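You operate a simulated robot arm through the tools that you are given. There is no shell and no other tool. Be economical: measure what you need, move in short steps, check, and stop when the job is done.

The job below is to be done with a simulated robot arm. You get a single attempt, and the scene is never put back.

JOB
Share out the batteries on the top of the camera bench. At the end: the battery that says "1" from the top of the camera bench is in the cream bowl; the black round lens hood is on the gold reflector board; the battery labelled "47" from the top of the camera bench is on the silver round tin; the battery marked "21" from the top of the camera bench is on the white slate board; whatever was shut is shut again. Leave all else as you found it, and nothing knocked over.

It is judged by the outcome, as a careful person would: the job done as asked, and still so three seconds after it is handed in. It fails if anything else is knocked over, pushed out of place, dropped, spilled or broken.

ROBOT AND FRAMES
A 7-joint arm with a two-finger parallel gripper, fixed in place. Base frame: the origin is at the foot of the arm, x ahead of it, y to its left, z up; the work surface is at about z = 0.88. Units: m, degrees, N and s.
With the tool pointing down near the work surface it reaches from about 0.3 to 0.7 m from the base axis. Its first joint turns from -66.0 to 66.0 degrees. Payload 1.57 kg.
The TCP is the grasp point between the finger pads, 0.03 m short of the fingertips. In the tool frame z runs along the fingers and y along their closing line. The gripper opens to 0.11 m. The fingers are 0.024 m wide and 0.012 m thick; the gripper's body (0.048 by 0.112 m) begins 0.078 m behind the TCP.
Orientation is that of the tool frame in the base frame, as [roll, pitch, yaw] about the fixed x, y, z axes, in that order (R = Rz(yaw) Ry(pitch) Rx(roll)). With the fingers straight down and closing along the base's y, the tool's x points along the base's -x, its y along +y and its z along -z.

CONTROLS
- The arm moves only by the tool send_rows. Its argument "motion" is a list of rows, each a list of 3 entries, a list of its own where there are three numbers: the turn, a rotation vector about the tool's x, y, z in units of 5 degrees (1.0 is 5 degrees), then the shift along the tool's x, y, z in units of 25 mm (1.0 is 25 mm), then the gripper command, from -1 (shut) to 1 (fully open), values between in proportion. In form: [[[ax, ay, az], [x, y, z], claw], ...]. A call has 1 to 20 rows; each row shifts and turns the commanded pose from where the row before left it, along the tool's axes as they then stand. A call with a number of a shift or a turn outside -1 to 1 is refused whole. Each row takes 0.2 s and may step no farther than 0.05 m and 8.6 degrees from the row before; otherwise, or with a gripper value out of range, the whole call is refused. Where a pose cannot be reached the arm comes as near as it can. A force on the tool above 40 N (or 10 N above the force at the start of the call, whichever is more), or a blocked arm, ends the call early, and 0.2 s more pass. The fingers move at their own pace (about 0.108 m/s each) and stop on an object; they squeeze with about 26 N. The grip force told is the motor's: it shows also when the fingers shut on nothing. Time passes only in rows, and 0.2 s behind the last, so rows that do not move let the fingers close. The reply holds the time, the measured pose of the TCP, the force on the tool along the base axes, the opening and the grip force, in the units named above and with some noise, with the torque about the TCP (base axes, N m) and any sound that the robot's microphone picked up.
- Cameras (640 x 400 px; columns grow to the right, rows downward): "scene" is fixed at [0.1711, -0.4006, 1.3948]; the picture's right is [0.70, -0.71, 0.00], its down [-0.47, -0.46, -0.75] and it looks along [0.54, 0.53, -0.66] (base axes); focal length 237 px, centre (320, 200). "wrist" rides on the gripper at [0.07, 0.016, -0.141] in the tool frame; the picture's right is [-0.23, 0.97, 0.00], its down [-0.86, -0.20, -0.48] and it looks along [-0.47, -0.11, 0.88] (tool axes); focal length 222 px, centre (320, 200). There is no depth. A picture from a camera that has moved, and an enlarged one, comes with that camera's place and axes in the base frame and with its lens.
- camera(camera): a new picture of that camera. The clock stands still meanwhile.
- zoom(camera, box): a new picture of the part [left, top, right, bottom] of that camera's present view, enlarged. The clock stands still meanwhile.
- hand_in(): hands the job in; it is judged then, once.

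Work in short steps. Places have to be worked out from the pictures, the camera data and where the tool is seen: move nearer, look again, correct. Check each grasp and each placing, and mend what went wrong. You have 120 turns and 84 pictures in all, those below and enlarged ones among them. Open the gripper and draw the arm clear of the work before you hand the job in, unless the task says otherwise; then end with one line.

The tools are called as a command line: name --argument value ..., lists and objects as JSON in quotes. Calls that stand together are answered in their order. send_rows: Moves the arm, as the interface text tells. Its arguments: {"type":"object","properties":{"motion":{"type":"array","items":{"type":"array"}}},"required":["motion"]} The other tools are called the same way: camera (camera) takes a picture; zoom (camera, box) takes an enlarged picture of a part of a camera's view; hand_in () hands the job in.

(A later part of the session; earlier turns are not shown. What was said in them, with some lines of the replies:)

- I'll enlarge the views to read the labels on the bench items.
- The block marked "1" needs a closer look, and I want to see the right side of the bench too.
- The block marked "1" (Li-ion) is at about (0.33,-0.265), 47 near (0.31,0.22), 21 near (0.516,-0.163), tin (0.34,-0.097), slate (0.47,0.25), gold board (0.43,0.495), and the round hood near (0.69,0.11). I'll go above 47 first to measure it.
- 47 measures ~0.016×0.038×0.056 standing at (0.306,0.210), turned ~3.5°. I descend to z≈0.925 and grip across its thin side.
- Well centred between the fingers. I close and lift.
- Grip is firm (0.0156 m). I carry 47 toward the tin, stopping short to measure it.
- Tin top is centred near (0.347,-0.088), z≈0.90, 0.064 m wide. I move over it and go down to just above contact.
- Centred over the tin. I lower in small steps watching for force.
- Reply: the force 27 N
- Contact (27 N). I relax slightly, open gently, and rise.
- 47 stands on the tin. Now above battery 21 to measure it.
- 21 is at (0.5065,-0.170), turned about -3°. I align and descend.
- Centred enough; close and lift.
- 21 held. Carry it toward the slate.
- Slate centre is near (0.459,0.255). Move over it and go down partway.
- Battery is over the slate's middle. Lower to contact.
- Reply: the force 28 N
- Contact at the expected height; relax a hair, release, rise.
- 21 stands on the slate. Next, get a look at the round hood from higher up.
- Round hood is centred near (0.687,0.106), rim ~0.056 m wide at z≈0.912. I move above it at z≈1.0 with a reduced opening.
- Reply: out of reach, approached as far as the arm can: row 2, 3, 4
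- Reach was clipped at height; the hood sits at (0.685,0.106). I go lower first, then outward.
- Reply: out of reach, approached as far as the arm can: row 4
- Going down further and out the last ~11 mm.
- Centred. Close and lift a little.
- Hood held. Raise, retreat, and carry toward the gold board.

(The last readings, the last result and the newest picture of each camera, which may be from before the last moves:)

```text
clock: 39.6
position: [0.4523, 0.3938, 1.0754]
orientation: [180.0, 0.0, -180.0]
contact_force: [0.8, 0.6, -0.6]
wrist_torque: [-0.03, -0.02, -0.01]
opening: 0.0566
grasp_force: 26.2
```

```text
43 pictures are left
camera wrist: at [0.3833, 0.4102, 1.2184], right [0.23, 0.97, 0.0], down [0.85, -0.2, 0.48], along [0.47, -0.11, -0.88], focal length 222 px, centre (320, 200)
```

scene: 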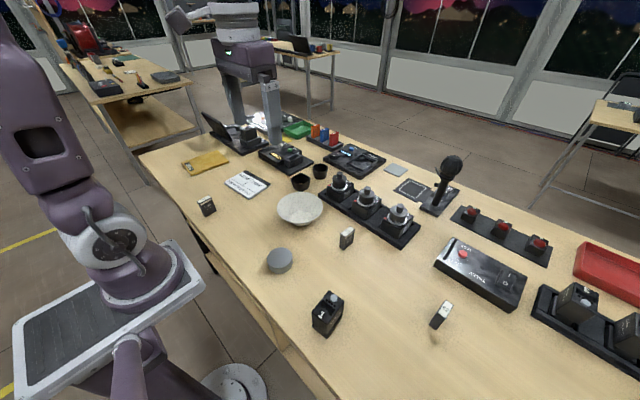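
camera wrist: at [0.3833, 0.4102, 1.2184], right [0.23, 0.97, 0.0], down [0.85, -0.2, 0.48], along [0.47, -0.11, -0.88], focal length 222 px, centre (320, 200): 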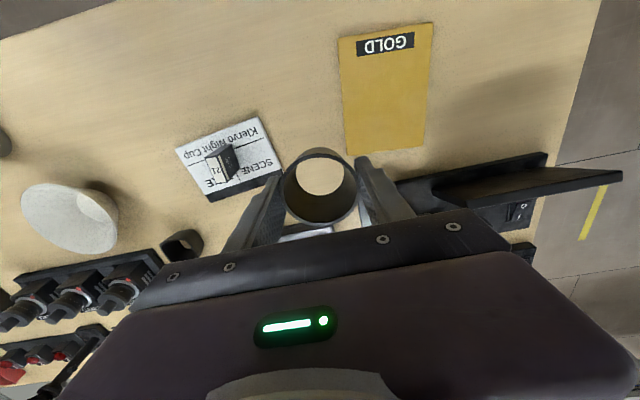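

Gold board centre ≈ (0.42,0.49). Move over it and lower to just above.

send_rows --motion '[[[0, 0, 0], [0.22, 0.92, 0], -1], [[0, 0, 0], [0.22, 0.92, 0], -1], [[0, 0, 0], [0.22, 0.92, 0], -1], [[0, 0, 0], [0.22, 0.92, 0], -1], [[0, 0, 0], [0, 0, 1], -1], [[0, 0, 0], [0, 0, 1], -1], [[0, 0, 0], [0, 0, 1], -1], [[0, 0, 0], [0, 0, 1], -1], [[0, 0, 0], [0, 0, 0.7], -1], [[0, 0, 0], [0, 0, 0], -1]]'

camera --camera "wrist"

zoom --camera "scene" --box '[160, 110, 280, 210]'

```text
clock: 41.8
position: [0.4277, 0.4483, 0.9576]
orientation: [-180.0, -0.1, -180.0]
contact_force: [-0.1, 0.4, -0.5]
wrist_torque: [0.0, -0.01, 0.01]
opening: 0.0566
grasp_force: 26.5
out of reach, approached as far as the arm can: row 3, 4
```

```text
42 pictures are left
camera wrist: at [0.3589, 0.465, 1.0999], right [0.23, 0.97, 0.0], down [0.86, -0.2, 0.48], along [0.47, -0.11, -0.88], focal length 222 px, centre (320, 200)
```

wrist: 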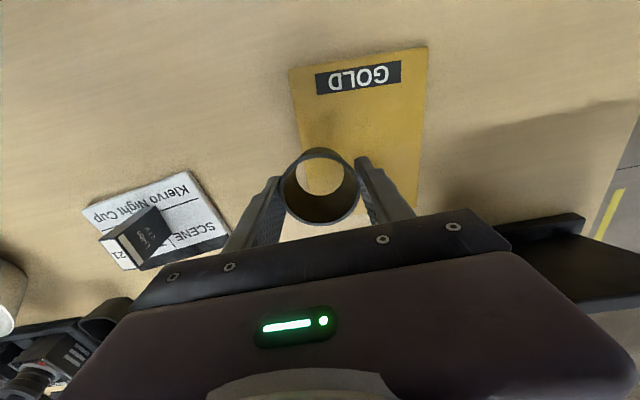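

```text
4.00 times, centred on (220, 160) of scene
camera zoom: at [0.1711, -0.4006, 1.3948], right [0.7, -0.71, 0.0], down [-0.47, -0.46, -0.75], along [0.54, 0.53, -0.66], focal length 948 px, centre (720, 360)
```

zoom: 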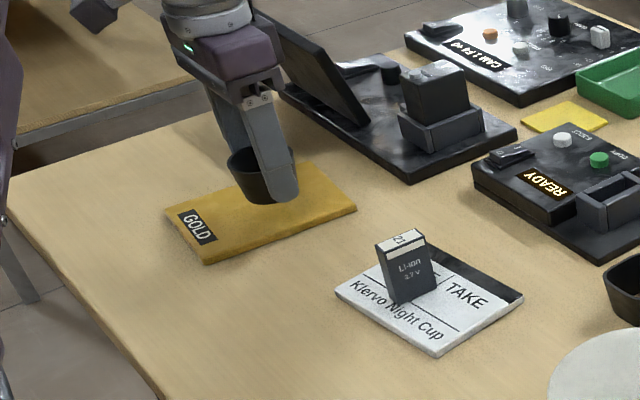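

Now lower, so reach is better: shift 38 mm further in y.

send_rows --motion '[[[0, 0, 0], [0.32, 0.76, 0], -1], [[0, 0, 0], [0.32, 0.76, 0], -1], [[0, 0, 0], [0, 0, 0], -1]]'

camera --camera "wrist"

```text
clock: 42.6
position: [0.4121, 0.4864, 0.9585]
orientation: [-179.9, 0.0, 180.0]
contact_force: [0.4, -0.2, -0.1]
wrist_torque: [0.03, 0.03, -0.02]
opening: 0.0565
grasp_force: 25.5
```

```text
40 pictures are left
camera wrist: at [0.3428, 0.5042, 1.1006], right [0.23, 0.97, 0.0], down [0.85, -0.2, 0.48], along [0.47, -0.11, -0.88], focal length 222 px, centre (320, 200)
```

wrist: 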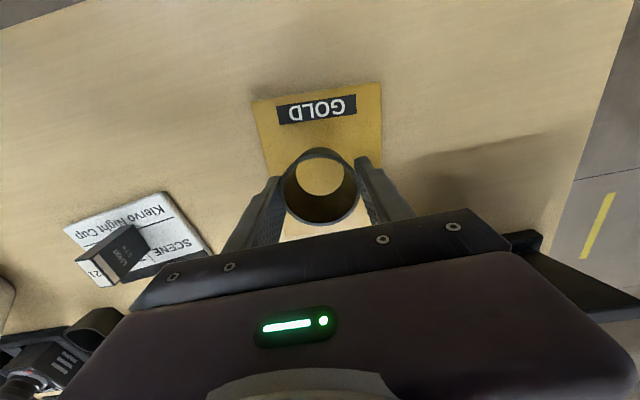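

Centred over the board. Lower to contact gently.

send_rows --motion '[[[0, 0, 0], [0, 0, 0.7], -1], [[0, 0, 0], [0, 0, 0.4], -1], [[0, 0, 0], [0, 0, 0.15], -1], [[0, 0, 0], [0, 0, 0.1], -1], [[0, 0, 0], [0, 0, 0], -1]]'

```text
clock: 43.8
position: [0.413, 0.4867, 0.9256]
orientation: [179.9, 0.1, -179.9]
contact_force: [-1.8, -2.3, 21.1]
wrist_torque: [-0.14, 0.21, -0.01]
opening: 0.0567
grasp_force: 26.6
```

Contact (21 N). Relax, open and rise.

send_rows --motion '[[[0, 0, 0], [0, 0, -0.04], -1], [[0, 0, 0], [0, 0, 0], 0.2], [[0, 0, 0], [0, 0, 0], 0.4], [[0, 0, 0], [0, 0, 0], 0.6], [[0, 0, 0], [0, 0, -0.5], 0.6], [[0, 0, 0], [0, 0, -1], 0.6], [[0, 0, 0], [0, 0, -1], 0.6], [[0, 0, 0], [0, 0, -1], 0.6], [[0, 0, 0], [0.2, -0.5, -0.7], 0.6], [[0, 0, 0], [0, 0, 0], 0.6]]'

camera --camera "wrist"

zoom --camera "scene" --box '[160, 110, 280, 210]'

```text
clock: 46.0
position: [0.4062, 0.474, 1.0314]
orientation: [179.9, 0.0, 180.0]
contact_force: [-0.3, 0.0, -0.2]
wrist_torque: [0.02, 0.0, -0.01]
opening: 0.088
grasp_force: 0.1
```

```text
39 pictures are left
camera wrist: at [0.3381, 0.4915, 1.173], right [0.23, 0.97, 0.0], down [0.86, -0.2, 0.48], along [0.47, -0.11, -0.88], focal length 222 px, centre (320, 200)
```

wrist: 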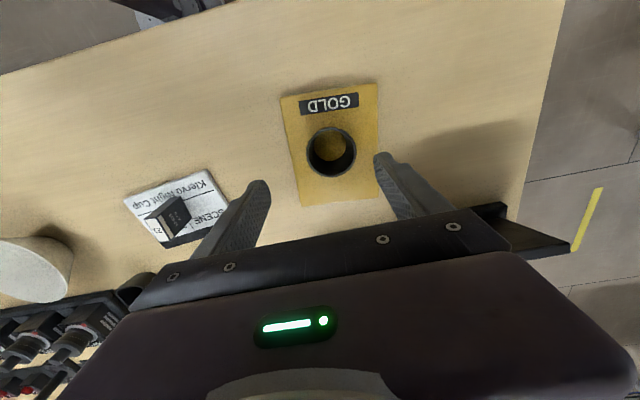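

```text
4.00 times, centred on (220, 160) of scene
camera zoom: at [0.171, -0.4006, 1.3948], right [0.7, -0.71, 0.0], down [-0.47, -0.46, -0.75], along [0.54, 0.53, -0.66], focal length 948 px, centre (720, 360)
```

zoom: 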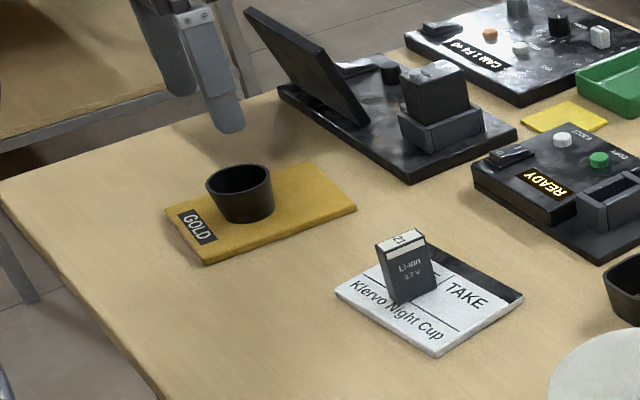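

Hood placed. Travel to the "1" battery, above everything.

send_rows --motion '[[[0, 0, 0], [0.12, -0.97, -0.4], 1], [[0, 0, 0], [0.12, -0.97, -0.4], 1], [[0, 0, 0], [0.12, -0.97, -0.4], 1], [[0, 0, 0], [0.12, -0.97, -0.4], 1], [[0, 0, 0], [0.12, -0.97, -0.4], 1], [[0, 0, 0], [0.12, -0.97, 0], 1], [[0, 0, 0], [0.12, -0.97, 0], 1], [[0, 0, 0], [0.12, -0.97, 0], 1], [[0, 0, 0], [0.12, -0.97, 0], 1], [[0, 0, 0], [0.12, -0.97, 0], 1], [[0, 0, 0], [0.12, -0.97, 0], 1], [[0, 0, 0], [0.12, -0.97, 0], 1], [[0, 0, 0], [0.12, -0.97, 0], 1], [[0, 0, 0], [0.12, -0.97, 0], 1], [[0, 0, 0], [0.12, -0.97, 0], 1], [[0, 0, 0], [0.12, -0.97, 0], 1], [[0, 0, 0], [0.12, -0.97, 0], 1], [[0, 0, 0], [0.12, -0.97, 0], 1], [[0, 0, 0], [0.12, -0.97, 0], 1], [[0, 0, 0], [0.12, -0.97, 0], 1]]'

send_rows --motion '[[[0, 0, 0], [0.12, -0.97, 0], 1], [[0, 0, 0], [0.12, -0.97, 0], 1], [[0, 0, 0], [0.12, -0.97, 0], 1], [[0, 0, 0], [0.12, -0.97, 0], 1], [[0, 0, 0], [0.12, -0.97, 0], 1], [[0, 0, 0], [0.12, -0.97, 0], 1], [[0, 0, 0], [0.12, -0.97, 0], 1], [[0, 0, 0], [0.12, -0.97, 0], 1], [[0, 0, 0], [0.12, -0.97, 0], 1], [[0, 0, 0], [0, 0, 0], 1]]'

camera --camera "wrist"

zoom --camera "wrist" --box '[220, 90, 400, 230]'

```text
clock: 50.2
position: [0.3463, -0.0093, 1.0816]
orientation: [179.9, 0.0, 180.0]
contact_force: [-0.3, 0.1, 0.3]
wrist_torque: [0.04, 0.0, 0.01]
opening: 0.1098
grasp_force: 0.0
```

```text
clock: 52.4
position: [0.3201, -0.2274, 1.0812]
orientation: [-179.9, 0.0, -180.0]
contact_force: [0.2, 0.3, 0.0]
wrist_torque: [0.01, 0.02, 0.0]
opening: 0.1102
grasp_force: 0.1
```

```text
37 pictures are left
camera wrist: at [0.25, -0.2116, 1.2234], right [0.23, 0.97, 0.0], down [0.86, -0.2, 0.48], along [0.47, -0.11, -0.88], focal length 222 px, centre (320, 200)
```

wrist: 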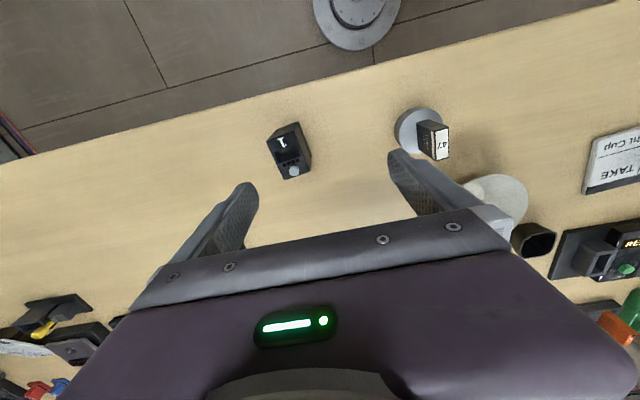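

```text
2.86 times, centred on (310, 160) of wrist
camera zoom: at [0.25, -0.2116, 1.2234], right [0.23, 0.97, 0.0], down [0.86, -0.2, 0.48], along [0.47, -0.11, -0.88], focal length 635 px, centre (349, 314)
```

zoom: 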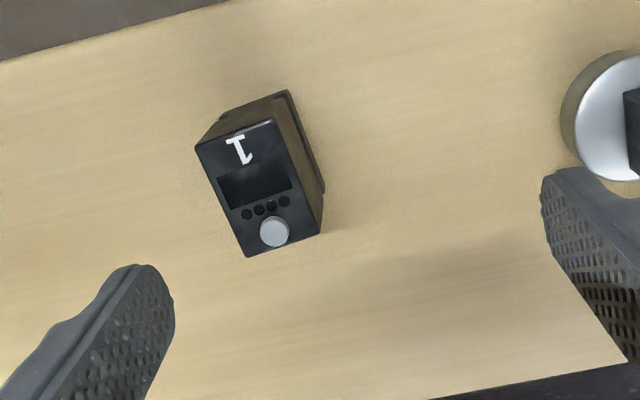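

Battery "1": centre (0.324,-0.2685), ~0.054×0.036, top z≈0.955, turned ≈6.5°. Align and descend to z≈0.945.

send_rows --motion '[[[0, 0, 0], [-0.08, -0.82, 0], 1], [[0, 0, 0], [-0.08, -0.82, 0], 1], [[0, 0, -0.65], [0, 0, 0.5], 1], [[0, 0, -0.65], [0, 0, 0.8], 1], [[0, 0, 0], [0, 0, 0.8], 1], [[0, 0, 0], [0, 0, 0.8], 1], [[0, 0, 0], [0, 0, 0.5], 1], [[0, 0, 0], [0, 0, 0], 1]]'

zoom --camera "wrist" --box '[220, 90, 420, 240]'

```text
clock: 54.2
position: [0.3263, -0.2683, 0.9958]
orientation: [-179.9, 0.1, -173.5]
contact_force: [-1.0, -0.4, 0.0]
wrist_torque: [0.0, -0.02, 0.01]
opening: 0.1102
grasp_force: 0.0
```

```text
2.67 times, centred on (320, 165) of wrist
camera zoom: at [0.2546, -0.2591, 1.1375], right [0.12, 0.99, 0.0], down [0.87, -0.1, 0.48], along [0.48, -0.06, -0.88], focal length 592 px, centre (320, 293)
```

zoom: 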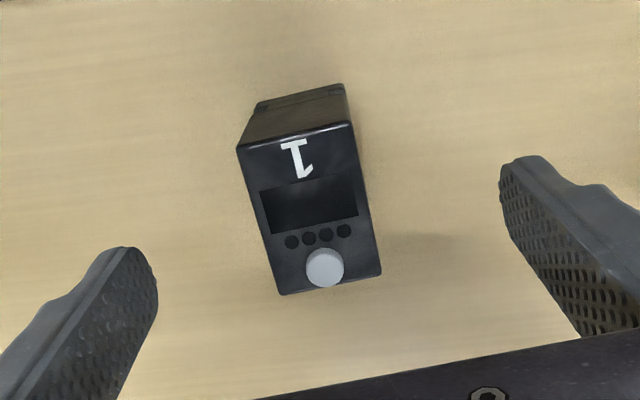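

Aligned. Descend the last 50 mm and grip.

send_rows --motion '[[[0, 0, 0], [0.1, -0.05, 1], 1], [[0, 0, 0], [0, 0, 0.6], 1], [[0, 0, 0], [0, 0, 0.45], 1], [[0, 0, 0], [0, 0, 0], 0.3], [[0, 0, 0], [0, 0, 0], -0.1], [[0, 0, 0], [0, 0, 0], -1], [[0, 0, 0], [0, 0, 0], -1], [[0, 0, 0], [0, 0, 0], -1], [[0, 0, 0], [0, 0, 0], -1]]'

zoom --camera "wrist" --box '[220, 90, 420, 240]'

zoom --camera "scene" --box '[280, 260, 380, 350]'

```text
clock: 56.2
position: [0.3229, -0.2688, 0.9449]
orientation: [180.0, 0.1, -173.5]
contact_force: [0.4, -0.3, -0.2]
wrist_torque: [0.05, 0.01, 0.01]
opening: 0.0377
grasp_force: 25.7
```

```text
2.67 times, centred on (320, 165) of wrist
camera zoom: at [0.2522, -0.2604, 1.0864], right [0.12, 0.99, 0.0], down [0.87, -0.1, 0.48], along [0.48, -0.06, -0.88], focal length 592 px, centre (320, 293)
```

zoom: 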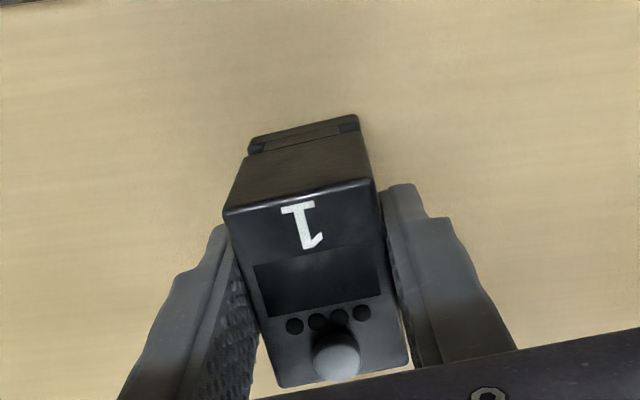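

```text
4.44 times, centred on (330, 305) of scene
camera zoom: at [0.1711, -0.4006, 1.3948], right [0.7, -0.71, 0.0], down [-0.47, -0.46, -0.75], along [0.54, 0.53, -0.66], focal length 1053 px, centre (276, -267)
```

zoom: 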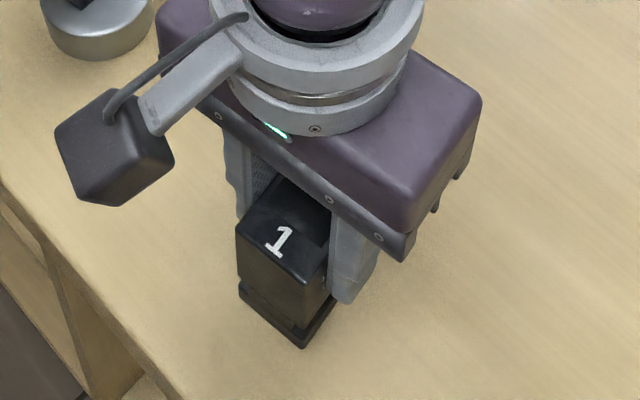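

Gripped (0.0377 m). Lift a little and check the block and its foot come together.

send_rows --motion '[[[0, 0, 0], [0, 0, -0.3], -1], [[0, 0, 0], [0, 0, -0.8], -1], [[0, 0, 0], [0, 0, -1], -1], [[0, 0, 0], [0, 0, -1], -1], [[0, 0, 0], [0, 0, -1], -1], [[0, 0, 0], [0, 0, -1], -1], [[0, 0, 0], [0, 0, 0], -1]]'

camera --camera "scene"

camera --camera "wrist"

```text
clock: 57.8
position: [0.3218, -0.2685, 1.0729]
orientation: [179.9, -0.1, -173.4]
contact_force: [0.4, -0.1, -3.0]
wrist_torque: [-0.04, 0.05, -0.01]
opening: 0.0379
grasp_force: 25.8
```

```text
32 pictures are left
```

scene: 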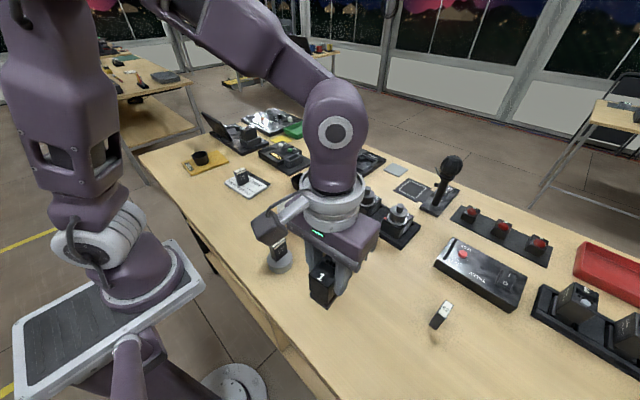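

```text
31 pictures are left
camera wrist: at [0.2508, -0.261, 1.2151], right [0.12, 0.99, 0.0], down [0.87, -0.1, 0.48], along [0.48, -0.06, -0.88], focal length 222 px, centre (320, 200)
```

wrist: 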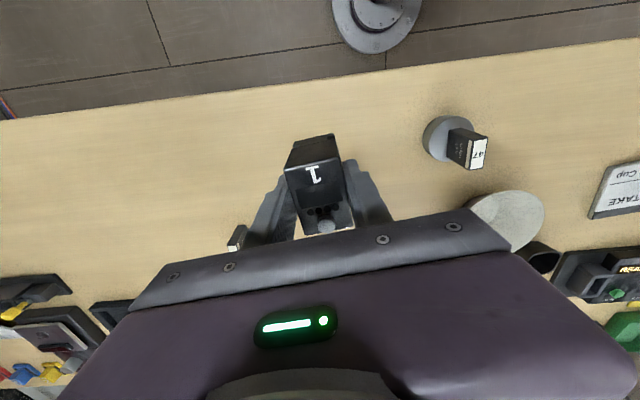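

Whole battery is held. Carry toward the bowl, stopping short to measure it.

send_rows --motion '[[[0, 0, 0], [-0.77, 0.85, -0.15], -1], [[0, 0, 0], [-0.77, 0.85, -0.15], -1], [[0, 0, 0], [-0.77, 0.85, -0.15], -1], [[0, 0, 0], [-0.77, 0.85, -0.15], -1], [[0, 0, 0], [-0.77, 0.85, -0.1], -1], [[0, 0, 0], [-0.77, 0.85, 0], -1], [[0, 0, 0], [-0.77, 0.85, 0], -1], [[0, 0, 0], [-0.77, 0.85, 0], -1], [[0, 0, 0], [-0.77, 0.85, 0], -1], [[0, 0, 0], [0, 0, 0], -1]]'

camera --camera "wrist"

zoom --camera "scene" --box '[250, 150, 370, 250]'

```text
clock: 60.0
position: [0.474, -0.0608, 1.0897]
orientation: [180.0, 0.0, -173.6]
contact_force: [0.8, 0.1, -2.4]
wrist_torque: [-0.01, 0.01, 0.0]
opening: 0.0378
grasp_force: 26.1
```

```text
30 pictures are left
camera wrist: at [0.4023, -0.0516, 1.2319], right [0.12, 0.99, 0.0], down [0.87, -0.1, 0.48], along [0.47, -0.06, -0.88], focal length 222 px, centre (320, 200)
```

wrist: 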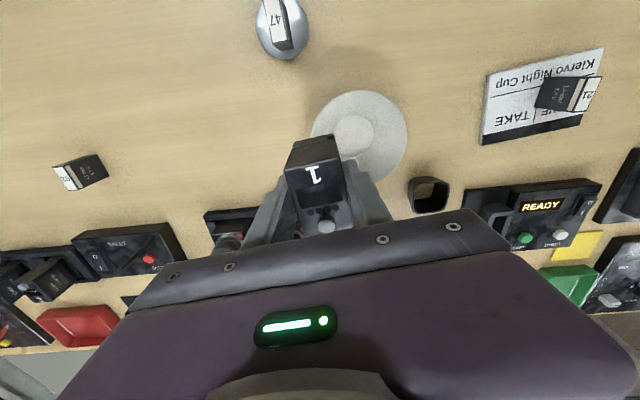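

```text
4.00 times, centred on (310, 200) of scene
camera zoom: at [0.1711, -0.4006, 1.3948], right [0.7, -0.71, 0.0], down [-0.47, -0.46, -0.75], along [0.54, 0.53, -0.66], focal length 948 px, centre (360, 200)
```

zoom: 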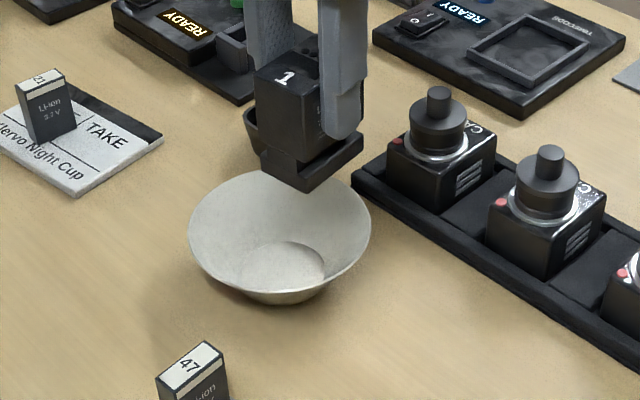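

I'll enlarge the wrist view of the bowl to pin its centre.

zoom --camera "wrist" --box '[290, 70, 430, 200]'

```text
3.08 times, centred on (360, 135) of wrist
camera zoom: at [0.4023, -0.0516, 1.2319], right [0.12, 0.99, 0.0], down [0.87, -0.1, 0.48], along [0.47, -0.06, -0.88], focal length 684 px, centre (197, 400)
```

zoom: 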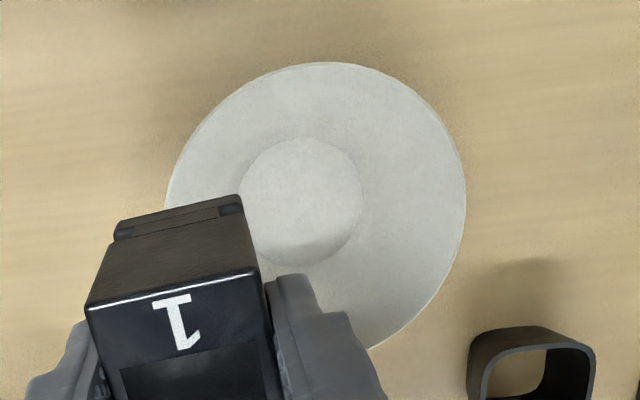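

Bowl centre is about (0.483,-0.0105). Move over it and lower until just above the rim.

send_rows --motion '[[[0, 0, 0], [-0.19, 0.65, 0], -1], [[0, 0, 0], [-0.19, 0.65, 0], -1], [[0, 0, 0], [-0.2, 0.65, 0], -1], [[0, 0, 0], [0, 0, 0.9], -1], [[0, 0, 0], [0, 0, 0.9], -1], [[0, 0, 0], [0, 0, 0.9], -1], [[0, 0, 0], [0, 0, 0], -1]]'

zoom --camera "wrist" --box '[220, 70, 420, 220]'

zoom --camera "scene" --box '[250, 150, 370, 250]'

```text
clock: 61.6
position: [0.4806, -0.0095, 1.022]
orientation: [180.0, 0.0, -173.4]
contact_force: [0.2, 1.1, -3.7]
wrist_torque: [-0.02, -0.01, -0.01]
opening: 0.0379
grasp_force: 26.0
```

```text
2.67 times, centred on (320, 145) of wrist
camera zoom: at [0.4101, -0.0014, 1.1642], right [0.12, 0.99, 0.0], down [0.87, -0.1, 0.48], along [0.48, -0.06, -0.88], focal length 592 px, centre (320, 347)
```

zoom: 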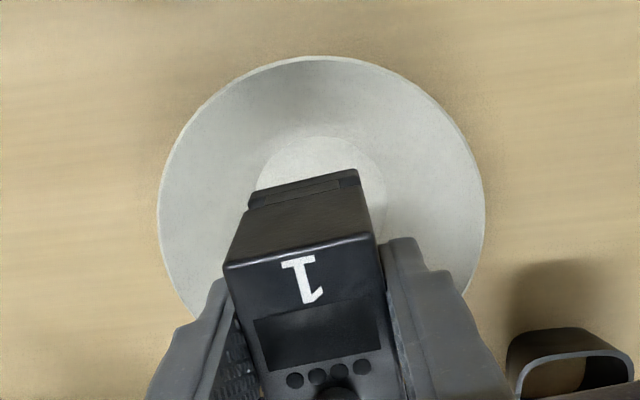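

```text
4.00 times, centred on (310, 200) of scene
camera zoom: at [0.1711, -0.4006, 1.3948], right [0.7, -0.71, 0.0], down [-0.47, -0.46, -0.75], along [0.54, 0.53, -0.66], focal length 948 px, centre (360, 200)
```

zoom: 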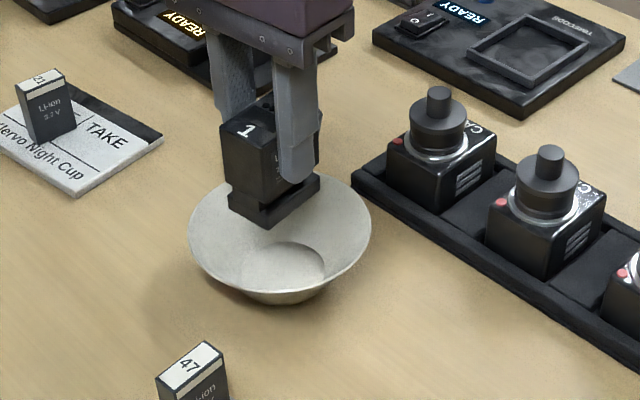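

Well centred over the floor of the bowl. Lower into it, slowing at the end.

send_rows --motion '[[[0, 0, 0], [-0.09, 0, 0.9], -1], [[0, 0, 0], [0, 0, 0.8], -1], [[0, 0, 0], [0, 0, 0.5], -1], [[0, 0, 0], [0, 0, 0.25], -1], [[0, 0, 0], [0, 0, 0], -1]]'

zoom --camera "scene" --box '[250, 150, 370, 250]'

zoom --camera "wrist" --box '[220, 70, 420, 220]'

```text
clock: 62.8
position: [0.4829, -0.0091, 0.9612]
orientation: [180.0, 0.0, -173.5]
contact_force: [-0.6, 0.1, -3.1]
wrist_torque: [0.02, -0.01, 0.01]
opening: 0.038
grasp_force: 25.6
```

```text
4.00 times, centred on (310, 200) of scene
camera zoom: at [0.1711, -0.4006, 1.3948], right [0.7, -0.71, 0.0], down [-0.47, -0.46, -0.75], along [0.54, 0.53, -0.66], focal length 948 px, centre (360, 200)
```

zoom: 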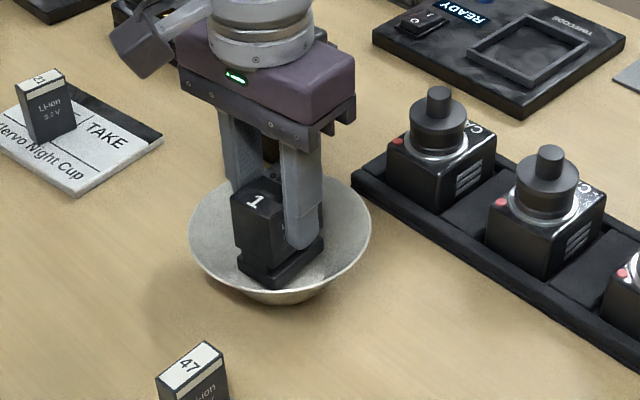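

```text
2.67 times, centred on (320, 145) of wrist
camera zoom: at [0.412, -0.0008, 1.1028], right [0.12, 0.99, 0.0], down [0.87, -0.1, 0.48], along [0.48, -0.06, -0.88], focal length 592 px, centre (320, 347)
```

zoom: 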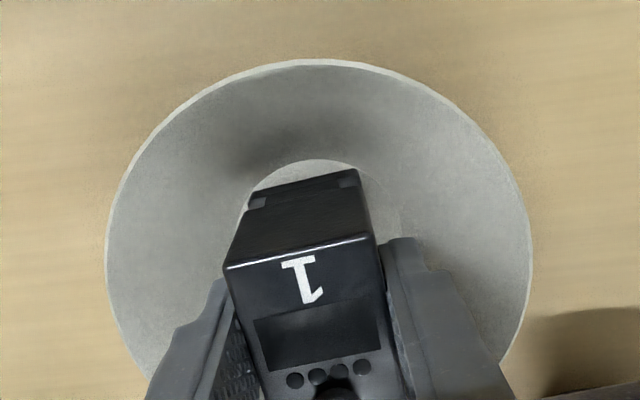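

Still free of contact (−3 N is just its weight). Lower in tiny steps to contact.

send_rows --motion '[[[0, 0, 0], [0, 0, 0.15], -1], [[0, 0, 0], [0, 0, 0.1], -1], [[0, 0, 0], [0, 0, 0.08], -1], [[0, 0, 0], [0, 0, 0.08], -1], [[0, 0, 0], [0, 0, 0], -1]]'

```text
clock: 64.0
position: [0.4826, -0.0098, 0.9516]
orientation: [180.0, 0.3, -173.4]
contact_force: [3.1, 3.1, 27.1]
wrist_torque: [0.16, -0.2, 0.06]
opening: 0.0376
grasp_force: 25.8
```

Contact at the bowl floor height. Relax, open modestly, rise.

send_rows --motion '[[[0, 0, 0], [0, 0, -0.05], -1], [[0, 0, 0], [0, 0, 0], -0.15], [[0, 0, 0], [0, 0, 0], 0.0], [[0, 0, 0], [0, 0, 0], 0.15], [[0, 0, 0], [0, 0, -0.4], 0.15], [[0, 0, 0], [0, 0, -1], 0.15], [[0, 0, 0], [0, 0, -1], 0.15], [[0, 0, 0], [0, 0, -1], 0.15], [[0, 0, 0], [0, 0, -1], 0.15], [[0, 0, 0], [0, 0, -1], 0.15], [[0, 0, 0], [0, 0, 0], 0.15]]'

camera --camera "wrist"

zoom --camera "scene" --box '[230, 140, 390, 270]'

```text
clock: 66.4
position: [0.483, -0.0096, 1.0873]
orientation: [180.0, 0.1, -173.5]
contact_force: [-0.8, 0.6, -0.2]
wrist_torque: [-0.02, 0.01, -0.01]
opening: 0.0634
grasp_force: 0.1
```

```text
23 pictures are left
camera wrist: at [0.4125, -0.0014, 1.2302], right [0.12, 0.99, 0.0], down [0.87, -0.1, 0.48], along [0.48, -0.06, -0.88], focal length 222 px, centre (320, 200)
```

wrist: 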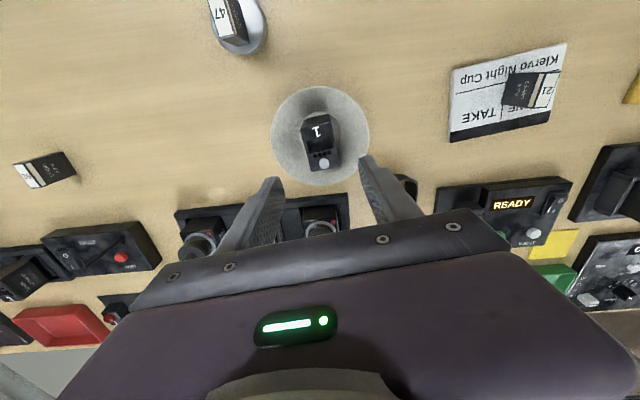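

```text
3.08 times, centred on (310, 205) of scene
camera zoom: at [0.171, -0.4006, 1.3948], right [0.7, -0.71, 0.0], down [-0.47, -0.46, -0.75], along [0.54, 0.53, -0.66], focal length 729 px, centre (351, 185)
```

zoom: 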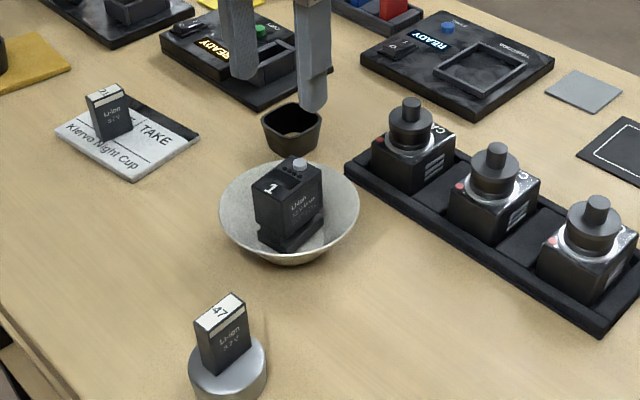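

All four items are placed; nothing shut was opened. Draw the arm up clear and take a final look.

send_rows --motion '[[[0, 0, 0], [0, 0, -1], 1], [[0, 0, 0], [0, 0, -1], 1], [[0, 0, 0], [0.8, 0, -1], 1], [[0, 0, 0], [0.8, 0, -1], 1], [[0, 0, 0], [0.8, 0, -1], 1], [[0, 0, 0], [0.8, 0, 0], 1], [[0, 0, 0], [0, 0, 0], 1], [[0, 0, 0], [0, 0, 0], 1]]'

camera --camera "scene"

camera --camera "wrist"

```text
clock: 68.2
position: [0.404, -0.0185, 1.2118]
orientation: [179.9, 0.1, -173.5]
contact_force: [-0.2, 0.4, 0.3]
wrist_torque: [-0.01, 0.01, 0.0]
opening: 0.1099
grasp_force: 0.0
```

```text
21 pictures are left
```

scene: 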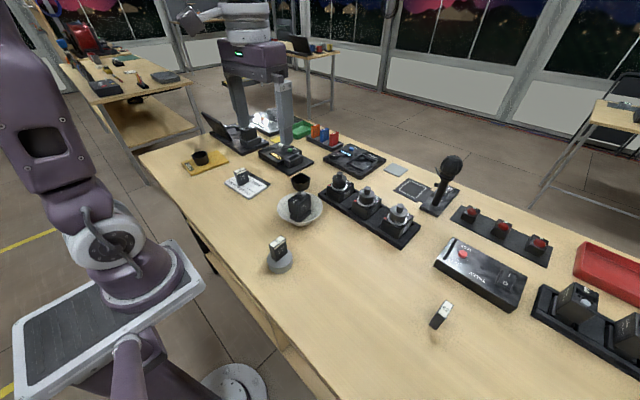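

```text
20 pictures are left
camera wrist: at [0.3337, -0.0095, 1.3542], right [0.12, 0.99, 0.0], down [0.87, -0.1, 0.48], along [0.48, -0.06, -0.88], focal length 222 px, centre (320, 200)
```

wrist: 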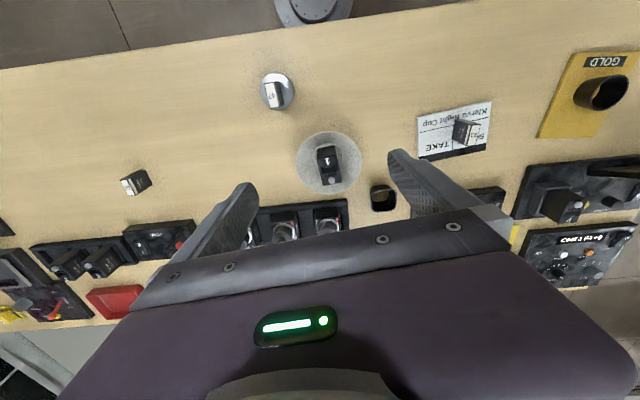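

Everything is in place, the rest of the bench looks undisturbed, and the arm is clear, so I'm handing in.

hand_in

```text
The job is handed in.
```

Battery 1 is in the cream bowl, the round lens hood is on the gold board, battery 47 is on the silver tin and battery 21 is on the slate; I opened nothing, and the final pictures show nothing else moved or knocked over.
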